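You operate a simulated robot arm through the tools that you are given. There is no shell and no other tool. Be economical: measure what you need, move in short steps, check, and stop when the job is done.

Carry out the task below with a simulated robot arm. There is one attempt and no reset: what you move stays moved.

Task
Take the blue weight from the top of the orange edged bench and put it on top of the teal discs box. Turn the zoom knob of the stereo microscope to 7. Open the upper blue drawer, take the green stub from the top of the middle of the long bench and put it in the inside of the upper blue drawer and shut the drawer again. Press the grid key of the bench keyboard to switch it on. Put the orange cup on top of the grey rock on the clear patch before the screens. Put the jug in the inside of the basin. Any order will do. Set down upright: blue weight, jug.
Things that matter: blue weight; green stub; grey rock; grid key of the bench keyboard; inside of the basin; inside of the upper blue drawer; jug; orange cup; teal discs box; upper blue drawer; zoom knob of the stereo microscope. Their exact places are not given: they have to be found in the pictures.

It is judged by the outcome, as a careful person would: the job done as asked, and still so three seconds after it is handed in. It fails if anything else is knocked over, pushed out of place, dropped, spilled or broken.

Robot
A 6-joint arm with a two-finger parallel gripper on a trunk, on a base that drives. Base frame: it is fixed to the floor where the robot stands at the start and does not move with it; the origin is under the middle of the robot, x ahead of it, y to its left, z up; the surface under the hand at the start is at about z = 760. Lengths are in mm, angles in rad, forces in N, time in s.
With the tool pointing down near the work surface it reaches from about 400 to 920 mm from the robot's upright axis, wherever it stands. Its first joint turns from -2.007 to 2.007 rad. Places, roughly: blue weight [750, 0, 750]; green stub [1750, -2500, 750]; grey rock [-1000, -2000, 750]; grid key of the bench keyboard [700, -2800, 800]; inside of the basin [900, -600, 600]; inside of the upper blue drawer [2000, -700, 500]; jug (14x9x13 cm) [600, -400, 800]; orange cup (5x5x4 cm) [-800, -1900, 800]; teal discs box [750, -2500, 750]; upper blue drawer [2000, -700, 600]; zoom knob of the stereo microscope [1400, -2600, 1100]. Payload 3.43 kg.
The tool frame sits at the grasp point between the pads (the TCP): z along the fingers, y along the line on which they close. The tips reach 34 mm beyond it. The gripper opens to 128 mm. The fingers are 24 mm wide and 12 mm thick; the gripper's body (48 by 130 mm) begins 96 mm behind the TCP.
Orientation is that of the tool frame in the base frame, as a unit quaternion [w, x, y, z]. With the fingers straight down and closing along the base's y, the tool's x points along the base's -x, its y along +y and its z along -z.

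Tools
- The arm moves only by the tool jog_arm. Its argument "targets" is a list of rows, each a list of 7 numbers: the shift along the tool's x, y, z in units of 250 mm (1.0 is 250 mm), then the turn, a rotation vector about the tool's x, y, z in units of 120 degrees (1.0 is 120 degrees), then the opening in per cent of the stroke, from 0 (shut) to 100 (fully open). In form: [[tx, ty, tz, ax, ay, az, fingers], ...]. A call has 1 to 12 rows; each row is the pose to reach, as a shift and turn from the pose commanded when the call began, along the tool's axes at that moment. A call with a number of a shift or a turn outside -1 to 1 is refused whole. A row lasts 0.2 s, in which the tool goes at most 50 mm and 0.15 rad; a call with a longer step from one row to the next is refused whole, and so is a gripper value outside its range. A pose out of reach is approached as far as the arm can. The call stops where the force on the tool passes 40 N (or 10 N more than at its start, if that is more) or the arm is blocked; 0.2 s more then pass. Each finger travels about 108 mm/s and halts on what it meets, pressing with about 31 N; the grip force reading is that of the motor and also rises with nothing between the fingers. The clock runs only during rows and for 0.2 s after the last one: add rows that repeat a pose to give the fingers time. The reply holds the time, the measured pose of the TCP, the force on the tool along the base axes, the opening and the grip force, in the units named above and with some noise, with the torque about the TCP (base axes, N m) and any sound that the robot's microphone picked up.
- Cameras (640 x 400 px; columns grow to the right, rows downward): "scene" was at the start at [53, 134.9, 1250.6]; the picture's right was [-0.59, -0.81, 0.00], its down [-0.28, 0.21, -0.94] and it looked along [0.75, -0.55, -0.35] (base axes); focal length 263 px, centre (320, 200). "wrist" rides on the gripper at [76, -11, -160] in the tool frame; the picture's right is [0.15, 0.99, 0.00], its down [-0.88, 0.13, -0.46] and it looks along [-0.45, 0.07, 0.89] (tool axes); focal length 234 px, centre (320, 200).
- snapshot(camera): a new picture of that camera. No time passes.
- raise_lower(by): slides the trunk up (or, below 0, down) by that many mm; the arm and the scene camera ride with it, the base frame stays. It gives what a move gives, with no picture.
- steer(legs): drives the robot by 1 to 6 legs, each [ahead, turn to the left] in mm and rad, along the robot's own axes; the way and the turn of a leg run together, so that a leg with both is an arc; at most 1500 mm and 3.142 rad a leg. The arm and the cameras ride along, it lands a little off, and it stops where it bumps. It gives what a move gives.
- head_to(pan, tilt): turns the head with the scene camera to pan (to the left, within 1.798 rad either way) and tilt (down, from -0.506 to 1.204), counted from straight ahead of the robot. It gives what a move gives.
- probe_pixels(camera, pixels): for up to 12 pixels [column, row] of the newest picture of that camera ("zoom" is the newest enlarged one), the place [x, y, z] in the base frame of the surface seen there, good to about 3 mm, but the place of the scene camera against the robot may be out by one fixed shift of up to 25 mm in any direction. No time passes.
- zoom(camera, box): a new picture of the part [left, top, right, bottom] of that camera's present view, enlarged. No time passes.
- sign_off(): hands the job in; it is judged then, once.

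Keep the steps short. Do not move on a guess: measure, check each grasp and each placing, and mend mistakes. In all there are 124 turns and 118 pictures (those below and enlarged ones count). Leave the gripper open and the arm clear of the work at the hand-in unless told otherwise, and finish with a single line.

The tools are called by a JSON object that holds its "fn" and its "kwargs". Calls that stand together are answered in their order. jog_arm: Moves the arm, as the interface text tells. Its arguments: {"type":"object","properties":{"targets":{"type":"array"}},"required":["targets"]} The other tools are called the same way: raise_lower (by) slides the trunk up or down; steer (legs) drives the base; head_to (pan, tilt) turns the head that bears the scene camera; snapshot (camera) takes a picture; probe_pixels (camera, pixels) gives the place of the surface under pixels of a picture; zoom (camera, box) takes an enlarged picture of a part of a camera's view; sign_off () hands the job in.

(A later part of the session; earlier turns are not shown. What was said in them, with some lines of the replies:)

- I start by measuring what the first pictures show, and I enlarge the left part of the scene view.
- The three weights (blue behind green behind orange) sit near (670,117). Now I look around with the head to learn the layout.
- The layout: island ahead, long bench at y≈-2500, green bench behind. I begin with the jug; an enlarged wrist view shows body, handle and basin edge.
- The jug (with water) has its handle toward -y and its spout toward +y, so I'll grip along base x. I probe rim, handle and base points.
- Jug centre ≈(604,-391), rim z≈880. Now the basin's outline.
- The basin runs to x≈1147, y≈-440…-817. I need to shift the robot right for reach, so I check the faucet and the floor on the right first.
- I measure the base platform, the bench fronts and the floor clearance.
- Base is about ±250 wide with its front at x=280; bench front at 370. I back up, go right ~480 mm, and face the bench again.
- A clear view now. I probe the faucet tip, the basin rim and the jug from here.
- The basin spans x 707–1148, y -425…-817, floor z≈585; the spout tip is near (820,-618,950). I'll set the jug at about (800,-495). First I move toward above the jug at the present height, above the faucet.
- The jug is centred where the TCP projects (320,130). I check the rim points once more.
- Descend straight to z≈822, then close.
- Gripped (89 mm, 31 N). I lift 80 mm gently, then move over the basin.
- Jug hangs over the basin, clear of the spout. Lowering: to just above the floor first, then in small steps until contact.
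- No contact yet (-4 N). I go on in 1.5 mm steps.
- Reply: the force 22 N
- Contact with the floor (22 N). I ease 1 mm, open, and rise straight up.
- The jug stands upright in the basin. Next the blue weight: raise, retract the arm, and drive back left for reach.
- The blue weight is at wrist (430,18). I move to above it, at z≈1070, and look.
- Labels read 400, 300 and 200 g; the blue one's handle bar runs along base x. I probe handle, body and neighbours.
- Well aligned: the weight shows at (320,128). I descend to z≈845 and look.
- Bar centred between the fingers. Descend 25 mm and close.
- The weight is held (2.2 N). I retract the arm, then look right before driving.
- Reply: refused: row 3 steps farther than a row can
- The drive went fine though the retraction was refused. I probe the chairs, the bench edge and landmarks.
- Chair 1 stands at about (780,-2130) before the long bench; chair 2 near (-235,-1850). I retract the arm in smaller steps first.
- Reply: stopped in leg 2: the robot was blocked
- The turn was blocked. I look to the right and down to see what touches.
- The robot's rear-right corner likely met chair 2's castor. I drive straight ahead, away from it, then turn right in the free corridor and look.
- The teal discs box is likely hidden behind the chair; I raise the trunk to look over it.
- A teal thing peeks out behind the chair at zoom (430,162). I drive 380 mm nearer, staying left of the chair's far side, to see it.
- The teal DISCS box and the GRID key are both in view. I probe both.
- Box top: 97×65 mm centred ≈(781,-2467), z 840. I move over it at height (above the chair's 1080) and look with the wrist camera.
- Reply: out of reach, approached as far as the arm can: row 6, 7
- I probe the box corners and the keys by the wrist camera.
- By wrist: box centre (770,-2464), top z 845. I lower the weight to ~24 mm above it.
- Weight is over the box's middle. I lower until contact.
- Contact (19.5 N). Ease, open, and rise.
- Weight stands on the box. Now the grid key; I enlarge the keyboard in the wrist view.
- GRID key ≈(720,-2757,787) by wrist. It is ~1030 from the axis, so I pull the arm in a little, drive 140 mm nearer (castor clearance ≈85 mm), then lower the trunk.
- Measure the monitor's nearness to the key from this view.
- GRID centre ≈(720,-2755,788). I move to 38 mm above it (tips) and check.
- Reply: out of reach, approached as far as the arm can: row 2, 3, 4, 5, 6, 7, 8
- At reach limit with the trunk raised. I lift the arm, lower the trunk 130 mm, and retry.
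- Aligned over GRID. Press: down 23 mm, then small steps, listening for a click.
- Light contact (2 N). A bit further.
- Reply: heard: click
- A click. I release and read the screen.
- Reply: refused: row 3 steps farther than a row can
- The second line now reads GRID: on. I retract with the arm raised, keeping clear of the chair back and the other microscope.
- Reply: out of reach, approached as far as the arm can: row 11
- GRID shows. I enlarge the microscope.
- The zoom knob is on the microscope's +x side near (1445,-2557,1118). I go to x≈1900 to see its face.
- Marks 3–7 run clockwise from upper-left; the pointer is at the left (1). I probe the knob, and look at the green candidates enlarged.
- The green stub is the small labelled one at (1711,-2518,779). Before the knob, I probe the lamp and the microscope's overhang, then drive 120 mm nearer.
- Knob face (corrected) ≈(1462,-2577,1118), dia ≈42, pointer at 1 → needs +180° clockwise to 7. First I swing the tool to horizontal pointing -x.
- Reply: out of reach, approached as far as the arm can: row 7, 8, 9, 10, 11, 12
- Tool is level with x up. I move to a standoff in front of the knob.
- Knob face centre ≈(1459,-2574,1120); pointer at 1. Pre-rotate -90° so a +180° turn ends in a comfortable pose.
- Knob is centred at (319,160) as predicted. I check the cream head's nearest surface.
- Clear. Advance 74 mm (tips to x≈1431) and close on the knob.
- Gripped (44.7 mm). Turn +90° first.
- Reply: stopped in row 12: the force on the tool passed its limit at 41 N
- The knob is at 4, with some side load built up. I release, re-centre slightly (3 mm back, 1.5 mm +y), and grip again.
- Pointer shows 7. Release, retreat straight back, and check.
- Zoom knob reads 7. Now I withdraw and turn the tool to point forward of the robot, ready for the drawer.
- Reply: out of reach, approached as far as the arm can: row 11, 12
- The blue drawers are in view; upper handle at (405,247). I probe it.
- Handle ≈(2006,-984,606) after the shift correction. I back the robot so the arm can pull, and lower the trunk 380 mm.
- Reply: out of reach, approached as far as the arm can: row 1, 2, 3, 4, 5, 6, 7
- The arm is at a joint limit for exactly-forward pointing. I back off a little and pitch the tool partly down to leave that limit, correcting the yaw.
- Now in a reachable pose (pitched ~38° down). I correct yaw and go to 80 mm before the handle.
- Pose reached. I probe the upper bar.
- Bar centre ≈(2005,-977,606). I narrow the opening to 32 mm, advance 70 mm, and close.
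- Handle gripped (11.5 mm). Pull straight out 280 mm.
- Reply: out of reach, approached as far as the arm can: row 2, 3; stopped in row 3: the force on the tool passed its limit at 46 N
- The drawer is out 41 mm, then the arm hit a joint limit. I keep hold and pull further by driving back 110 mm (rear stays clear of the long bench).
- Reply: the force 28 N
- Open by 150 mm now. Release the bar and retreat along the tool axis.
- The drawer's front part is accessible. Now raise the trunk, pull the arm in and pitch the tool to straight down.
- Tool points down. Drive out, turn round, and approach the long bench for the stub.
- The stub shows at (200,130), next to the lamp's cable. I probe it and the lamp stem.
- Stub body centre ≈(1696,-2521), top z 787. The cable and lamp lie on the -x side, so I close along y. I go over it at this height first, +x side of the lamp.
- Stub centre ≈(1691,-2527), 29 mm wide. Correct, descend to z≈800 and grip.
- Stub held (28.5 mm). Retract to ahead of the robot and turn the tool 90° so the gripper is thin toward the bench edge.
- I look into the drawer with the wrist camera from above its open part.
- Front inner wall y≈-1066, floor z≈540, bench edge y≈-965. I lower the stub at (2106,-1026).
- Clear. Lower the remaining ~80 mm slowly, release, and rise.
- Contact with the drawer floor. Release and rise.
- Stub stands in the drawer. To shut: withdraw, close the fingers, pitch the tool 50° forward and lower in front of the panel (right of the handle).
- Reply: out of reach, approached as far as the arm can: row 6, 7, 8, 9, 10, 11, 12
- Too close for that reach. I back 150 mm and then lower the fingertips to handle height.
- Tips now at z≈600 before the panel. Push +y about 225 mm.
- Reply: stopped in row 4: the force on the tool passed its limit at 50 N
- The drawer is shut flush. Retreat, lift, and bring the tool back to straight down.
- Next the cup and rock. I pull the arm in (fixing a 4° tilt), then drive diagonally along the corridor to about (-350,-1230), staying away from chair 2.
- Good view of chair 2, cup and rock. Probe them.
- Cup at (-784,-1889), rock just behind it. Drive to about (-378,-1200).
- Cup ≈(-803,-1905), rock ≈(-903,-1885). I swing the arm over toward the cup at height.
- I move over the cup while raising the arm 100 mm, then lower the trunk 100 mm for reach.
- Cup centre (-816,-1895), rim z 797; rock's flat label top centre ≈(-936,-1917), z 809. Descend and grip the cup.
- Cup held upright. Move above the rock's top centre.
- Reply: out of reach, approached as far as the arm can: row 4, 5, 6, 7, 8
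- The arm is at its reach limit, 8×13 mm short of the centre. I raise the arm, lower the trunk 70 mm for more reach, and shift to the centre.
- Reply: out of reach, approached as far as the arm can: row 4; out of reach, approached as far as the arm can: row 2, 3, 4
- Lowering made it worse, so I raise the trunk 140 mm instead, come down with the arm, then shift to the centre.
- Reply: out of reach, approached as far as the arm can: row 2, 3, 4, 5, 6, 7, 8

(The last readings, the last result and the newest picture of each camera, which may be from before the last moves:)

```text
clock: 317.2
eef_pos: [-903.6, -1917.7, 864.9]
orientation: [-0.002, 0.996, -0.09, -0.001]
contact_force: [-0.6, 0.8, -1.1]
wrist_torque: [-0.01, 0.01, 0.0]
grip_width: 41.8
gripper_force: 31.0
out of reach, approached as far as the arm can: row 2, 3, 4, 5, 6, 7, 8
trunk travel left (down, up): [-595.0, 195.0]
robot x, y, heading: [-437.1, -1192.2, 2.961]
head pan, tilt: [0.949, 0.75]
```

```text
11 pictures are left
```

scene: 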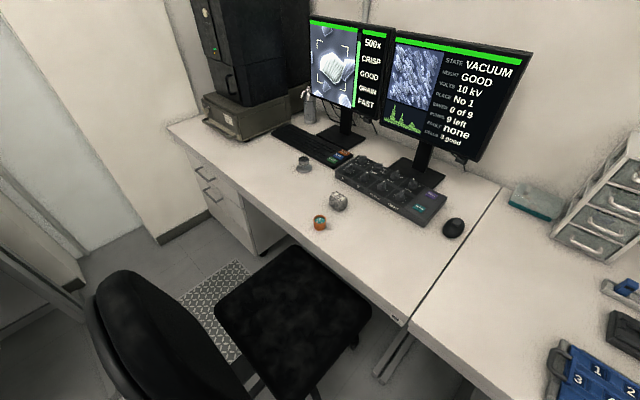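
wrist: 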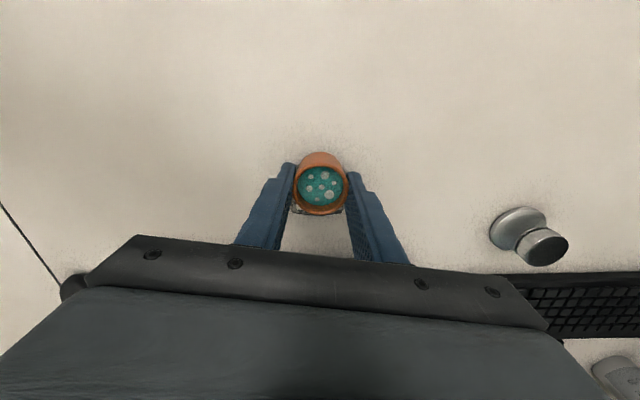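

Reach limit is ~862 here and the rock needs ~880. I lift the cup, back off, turn slightly left and come forward to about (-439,-1238), which is ~842 from the rock.

{"fn": "jog_arm", "kwargs": {"targets": [[0.02, -0.02, -0.1, 0, 0, 0, 10], [0.04, -0.04, -0.2, 0, 0, 0, 10], [0.04, -0.04, -0.24, 0, 0, 0, 10]]}}

{"fn": "steer", "kwargs": {"legs": [[-150, 0], [0, 0.3], [150, 0]]}}

```text
clock: 318.0
eef_pos: [-893.9, -1915.5, 925.2]
orientation: [-0.002, 0.996, -0.09, 0.0]
contact_force: [-0.5, 0.0, -0.3]
wrist_torque: [0.02, 0.03, 0.0]
grip_width: 41.7
gripper_force: 30.9
out of reach, approached as far as the arm can: row 1, 2, 3
trunk travel left (down, up): [-595.0, 195.0]
robot x, y, heading: [-434.7, -1194.1, 2.952]
head pan, tilt: [0.949, 0.75]
```

```text
clock: 321.4
eef_pos: [-662.2, -2064.8, 925.7]
orientation: [-0.001, 0.998, 0.061, 0.0]
contact_force: [-0.7, -0.1, -0.8]
wrist_torque: [-0.03, -0.02, -0.02]
grip_width: 41.5
gripper_force: 30.9
trunk travel left (down, up): [-595.0, 195.0]
robot x, y, heading: [-436.1, -1242.1, -3.024]
head pan, tilt: [0.949, 0.75]
```

{"fn": "jog_arm", "kwargs": {"targets": [[-0.13, -0.092, 0, 0, 0, 0, 10], [-0.27, -0.19, 0, 0, 0, 0, 10], [-0.41, -0.29, 0, 0, 0, 0, 10], [-0.55, -0.39, 0, 0, 0, 0, 10], [-0.69, -0.487, 0, 0, 0, 0, 10], [-0.83, -0.586, 0, 0, 0, 0, 10], [-0.95, -0.671, 0, 0, 0, 0, 10]]}}

{"fn": "jog_arm", "kwargs": {"targets": [[-0.03, -0.02, 0.04, 0, 0, 0, 10], [-0.07, -0.05, 0.12, 0, 0, 0, 10], [-0.07, -0.05, 0.2, 0, 0, 0, 10], [-0.07, -0.05, 0.24, 0, 0, 0, 10]]}}

{"fn": "snapshot", "kwargs": {"camera": "wrist"}}

```text
clock: 323.0
eef_pos: [-933.4, -1953.2, 939.1]
orientation: [-0.002, 0.998, 0.061, 0.0]
contact_force: [1.1, -0.6, -0.7]
wrist_torque: [0.08, 0.07, 0.05]
grip_width: 41.5
gripper_force: 30.6
out of reach, approached as far as the arm can: row 1, 2, 3, 4, 5, 6, 7
trunk travel left (down, up): [-595.0, 195.0]
robot x, y, heading: [-442.3, -1241.0, -3.025]
head pan, tilt: [0.949, 0.75]
```

```text
clock: 324.0
eef_pos: [-954.6, -1945.7, 877.3]
orientation: [-0.002, 0.998, 0.061, 0.0]
contact_force: [1.0, 0.1, 0.2]
wrist_torque: [-0.02, -0.01, -0.02]
grip_width: 41.3
gripper_force: 31.0
out of reach, approached as far as the arm can: row 3, 4
trunk travel left (down, up): [-595.0, 195.0]
robot x, y, heading: [-441.4, -1242.0, -3.024]
head pan, tilt: [0.949, 0.75]
```

```text
10 pictures are left
```

wrist: 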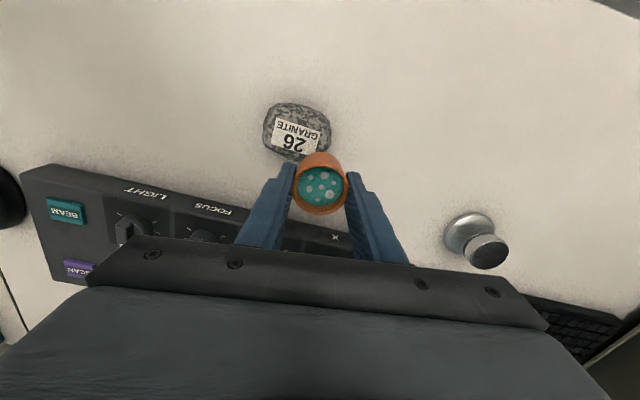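

The rock's top is well in view. I probe it for the exact centre.

{"fn": "probe_pixels", "kwargs": {"camera": "wrist", "pixels": [[297, 136], [276, 122], [321, 132], [277, 145], [300, 155], [297, 112], [272, 135], [322, 148], [297, 120]]}}

```text
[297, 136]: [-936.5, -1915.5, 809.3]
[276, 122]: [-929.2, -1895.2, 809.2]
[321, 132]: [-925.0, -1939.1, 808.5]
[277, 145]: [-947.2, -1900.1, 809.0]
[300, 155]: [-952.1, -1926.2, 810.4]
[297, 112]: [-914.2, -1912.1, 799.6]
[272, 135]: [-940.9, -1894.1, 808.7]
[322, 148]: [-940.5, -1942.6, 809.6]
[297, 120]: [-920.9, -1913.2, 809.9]
```

Top is flat at z 809, centre (-937,-1918). Shift over it and lower to ~4 mm above.

{"fn": "jog_arm", "kwargs": {"targets": [[0.04, -0.05, 0, 0, 0, 0, 10], [0.084, -0.102, 0, 0, 0, 0, 10], [0.084, -0.102, 0.05, 0, 0, 0, 10], [0.084, -0.102, 0.09, 0, 0, 0, 10], [0.084, -0.102, 0.096, 0, 0, 0, 10], [0.084, -0.102, 0.096, 0, 0, 0, 10]]}}

{"fn": "zoom", "kwargs": {"camera": "wrist", "box": [250, 110, 390, 230]}}

```text
clock: 325.4
eef_pos: [-956.7, -1946.6, 856.4]
orientation: [-0.003, 0.998, 0.061, 0.0]
contact_force: [0.0, -0.1, 0.8]
wrist_torque: [0.01, 0.0, 0.02]
grip_width: 41.2
gripper_force: 31.3
out of reach, approached as far as the arm can: row 1, 2, 3, 4, 5, 6
trunk travel left (down, up): [-595.0, 195.0]
robot x, y, heading: [-437.6, -1239.7, -3.022]
head pan, tilt: [0.949, 0.75]
```

```text
3.33 times, centred on (320, 170) of wrist
```

zoom: 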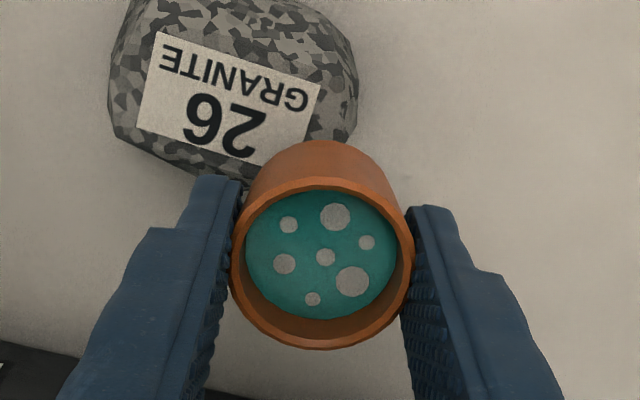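

The commanded pose had drifted ahead of the reached one. I pull in 120 mm and up 30 mm so that both agree again.

{"fn": "jog_arm", "kwargs": {"targets": [[0, 0, -0.1, 0, 0, 0, 10], [0.08, -0.08, -0.14, 0, 0, 0, 10], [0.16, -0.17, -0.14, 0, 0, 0, 10], [0.25, -0.26, -0.14, 0, 0, 0, 10], [0.33, -0.346, -0.14, 0, 0, 0, 10], [0.33, -0.346, -0.14, 0, 0, 0, 10]]}}

```text
clock: 326.8
eef_pos: [-955.0, -1946.0, 887.7]
orientation: [-0.002, 0.998, 0.06, -0.001]
contact_force: [-0.2, 0.0, -0.4]
wrist_torque: [0.01, -0.01, -0.01]
grip_width: 41.1
gripper_force: 31.0
out of reach, approached as far as the arm can: row 2, 3, 4, 5, 6
trunk travel left (down, up): [-595.0, 195.0]
robot x, y, heading: [-437.6, -1241.8, -3.032]
head pan, tilt: [0.949, 0.75]
```

It did not move inward, so I command a further 200 mm inward to see whether it is drift or a straight-elbow lock.

{"fn": "jog_arm", "kwargs": {"targets": [[0.1, -0.1, 0, 0, 0, 0, 10], [0.2, -0.2, 0, 0, 0, 0, 10], [0.3, -0.3, 0, 0, 0, 0, 10], [0.4, -0.4, 0, 0, 0, 0, 10], [0.5, -0.5, 0, 0, 0, 0, 10], [0.55, -0.58, 0, 0, 0, 0, 10], [0.55, -0.58, 0, 0, 0, 0, 10]]}}

{"fn": "snapshot", "kwargs": {"camera": "scene"}}

```text
clock: 328.4
eef_pos: [-954.3, -1945.4, 889.8]
orientation: [-0.002, 0.998, 0.061, 0.001]
contact_force: [0.1, -0.5, 0.3]
wrist_torque: [-0.02, 0.02, 0.0]
grip_width: 41.1
gripper_force: 30.2
out of reach, approached as far as the arm can: row 1, 2, 3, 4, 5, 6, 7
trunk travel left (down, up): [-595.0, 195.0]
robot x, y, heading: [-438.2, -1239.6, -3.03]
head pan, tilt: [0.949, 0.75]
```

```text
8 pictures are left
```

scene: 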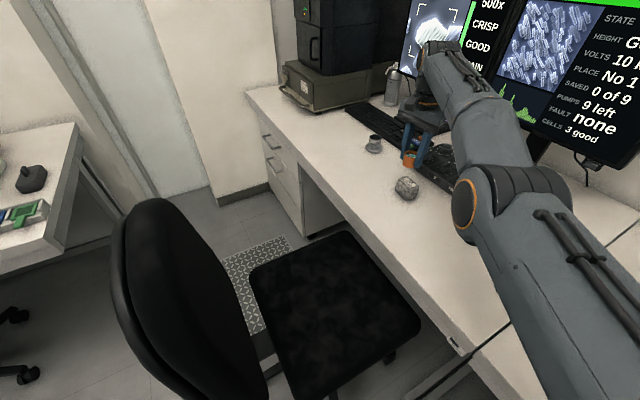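

The elbow is locked straight, but vertical jogs and driving work rigidly. So I align the cup by small base moves: 48 mm back and 0.043 rad right.

{"fn": "steer", "kwargs": {"legs": [[-48, 0], [0, -0.043]]}}

{"fn": "snapshot", "kwargs": {"camera": "wrist"}}

```text
clock: 329.7
eef_pos: [-936.4, -1916.9, 890.0]
orientation: [-0.002, 0.999, 0.039, 0.0]
contact_force: [0.1, -0.1, -0.4]
wrist_torque: [0.01, 0.01, -0.05]
grip_width: 41.1
gripper_force: 31.0
trunk travel left (down, up): [-595.0, 195.0]
robot x, y, heading: [-392.5, -1239.0, -3.066]
head pan, tilt: [0.949, 0.75]
```

```text
7 pictures are left
```

wrist: 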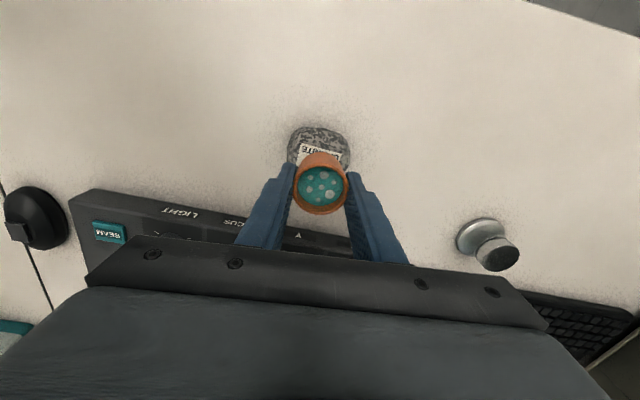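

Spot on: (-936,-1917). Lower 34 mm.

{"fn": "jog_arm", "kwargs": {"targets": [[0, 0, 0.05, 0, 0, 0, 10], [0, 0, 0.1, 0, 0, 0, 10], [0, 0, 0.136, 0, 0, 0, 10], [0, 0, 0.136, 0, 0, 0, 10]]}}

```text
clock: 330.7
eef_pos: [-936.7, -1918.2, 856.3]
orientation: [-0.004, 0.999, 0.039, 0.0]
contact_force: [-0.8, 0.4, -1.3]
wrist_torque: [0.02, 0.0, 0.0]
grip_width: 41.2
gripper_force: 31.1
trunk travel left (down, up): [-595.0, 195.0]
robot x, y, heading: [-390.0, -1235.3, -3.07]
head pan, tilt: [0.949, 0.75]
```

{"fn": "jog_arm", "kwargs": {"targets": [[0, 0, 0.006, 0, 0, 0, 10], [0, 0, 0.012, 0, 0, 0, 10], [0, 0, 0.017, 0, 0, 0, 10], [0, 0, 0.021, 0, 0, 0, 10], [0, 0, 0.025, 0, 0, 0, 10], [0, 0, 0.029, 0, 0, 0, 10], [0, 0, 0.029, 0, 0, 0, 10]]}}

```text
clock: 332.3
eef_pos: [-937.9, -1916.5, 848.5]
orientation: [-0.004, 0.999, 0.039, 0.001]
contact_force: [0.0, 0.7, 0.4]
wrist_torque: [-0.02, -0.01, -0.05]
grip_width: 41.1
gripper_force: 30.9
trunk travel left (down, up): [-595.0, 195.0]
robot x, y, heading: [-388.0, -1234.2, -3.069]
head pan, tilt: [0.949, 0.75]
```

Just about touching. Down 2 mm more, ease, open, and rise straight up.

{"fn": "jog_arm", "kwargs": {"targets": [[0, 0, 0.004, 0, 0, 0, 10], [0, 0, 0.008, 0, 0, 0, 10], [0, 0, 0.008, 0, 0, 0, 10], [0, 0, 0.006, 0, 0, 0, 36], [0, 0, 0.006, 0, 0, 0, 48], [0, 0, 0.006, 0, 0, 0, 52], [0, 0, 0.006, 0, 0, 0, 52], [0, 0, -0.06, 0, 0, 0, 52], [0, 0, -0.14, 0, 0, 0, 52], [0, 0, -0.22, 0, 0, 0, 52], [0, 0, -0.3, 0, 0, 0, 52], [0, 0, -0.38, 0, 0, 0, 52]]}}

{"fn": "snapshot", "kwargs": {"camera": "wrist"}}

{"fn": "snapshot", "kwargs": {"camera": "scene"}}

```text
clock: 334.9
eef_pos: [-934.7, -1913.8, 944.0]
orientation: [-0.003, 0.999, 0.04, 0.0]
contact_force: [0.7, 0.3, 0.0]
wrist_torque: [-0.01, -0.02, -0.01]
grip_width: 66.4
gripper_force: 0.0
out of reach, approached as far as the arm can: row 12
trunk travel left (down, up): [-595.0, 195.0]
robot x, y, heading: [-387.5, -1231.9, -3.067]
head pan, tilt: [0.949, 0.75]
```

```text
6 pictures are left
```

wrist: 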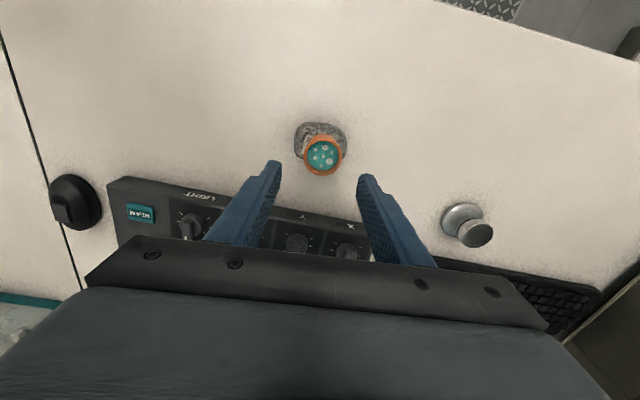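

```text
5 pictures are left
5 turns are left
```

scene: 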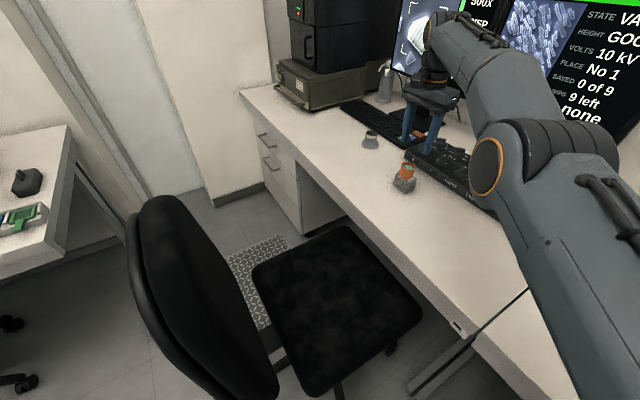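

The cup sits on the rock. One enlarged check, and a trunk raise to clear the arm.

{"fn": "zoom", "kwargs": {"camera": "scene", "box": [370, 140, 440, 205]}}

{"fn": "raise_lower", "kwargs": {"by": 120}}

{"fn": "snapshot", "kwargs": {"camera": "wrist"}}

```text
6.15 times, centred on (405, 172) of scene
```

zoom: 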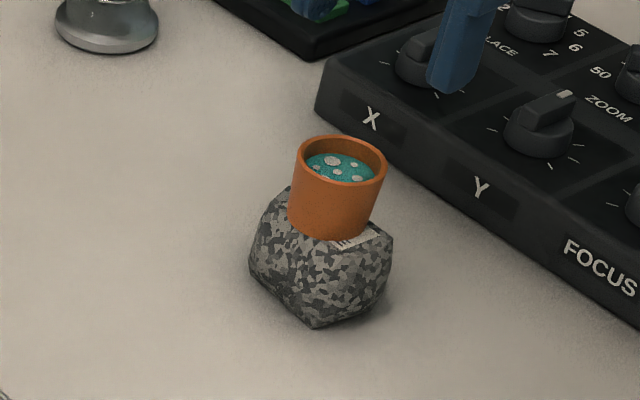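

```text
clock: 336.4
eef_pos: [-902.4, -1911.1, 1061.1]
orientation: [-0.002, 0.999, 0.039, 0.0]
contact_force: [0.3, 0.4, -0.5]
wrist_torque: [0.0, 0.01, -0.01]
grip_width: 66.6
gripper_force: 0.1
trunk travel left (down, up): [-715.0, 75.0]
robot x, y, heading: [-396.5, -1232.5, -3.074]
head pan, tilt: [0.949, 0.75]
```

```text
3 pictures are left
4 turns are left
```

wrist: 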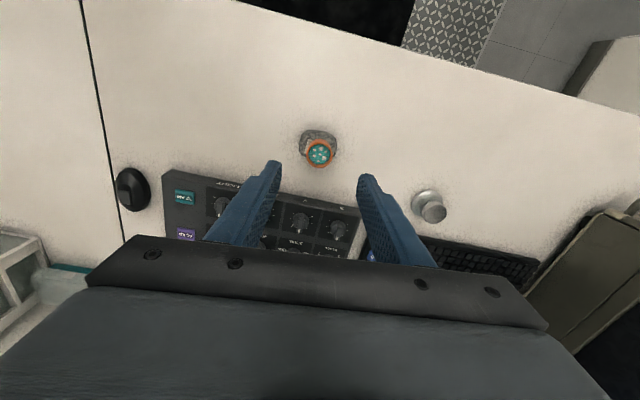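

The cup rests steadily on the rock, the arm is clear and the gripper is open. I hand the job in.

{"fn": "sign_off", "kwargs": {}}

```text
The job is handed in.
```

The job is handed in with all six parts done: weight on the teal discs box, zoom at 7, green stub in the shut upper blue drawer, grid key on, orange cup on the grey rock, and jug upright in the basin. While driving, the robot stopped once on a bump, probably against a chair castor. I saw no sign that anything moved, but I could not confirm it.
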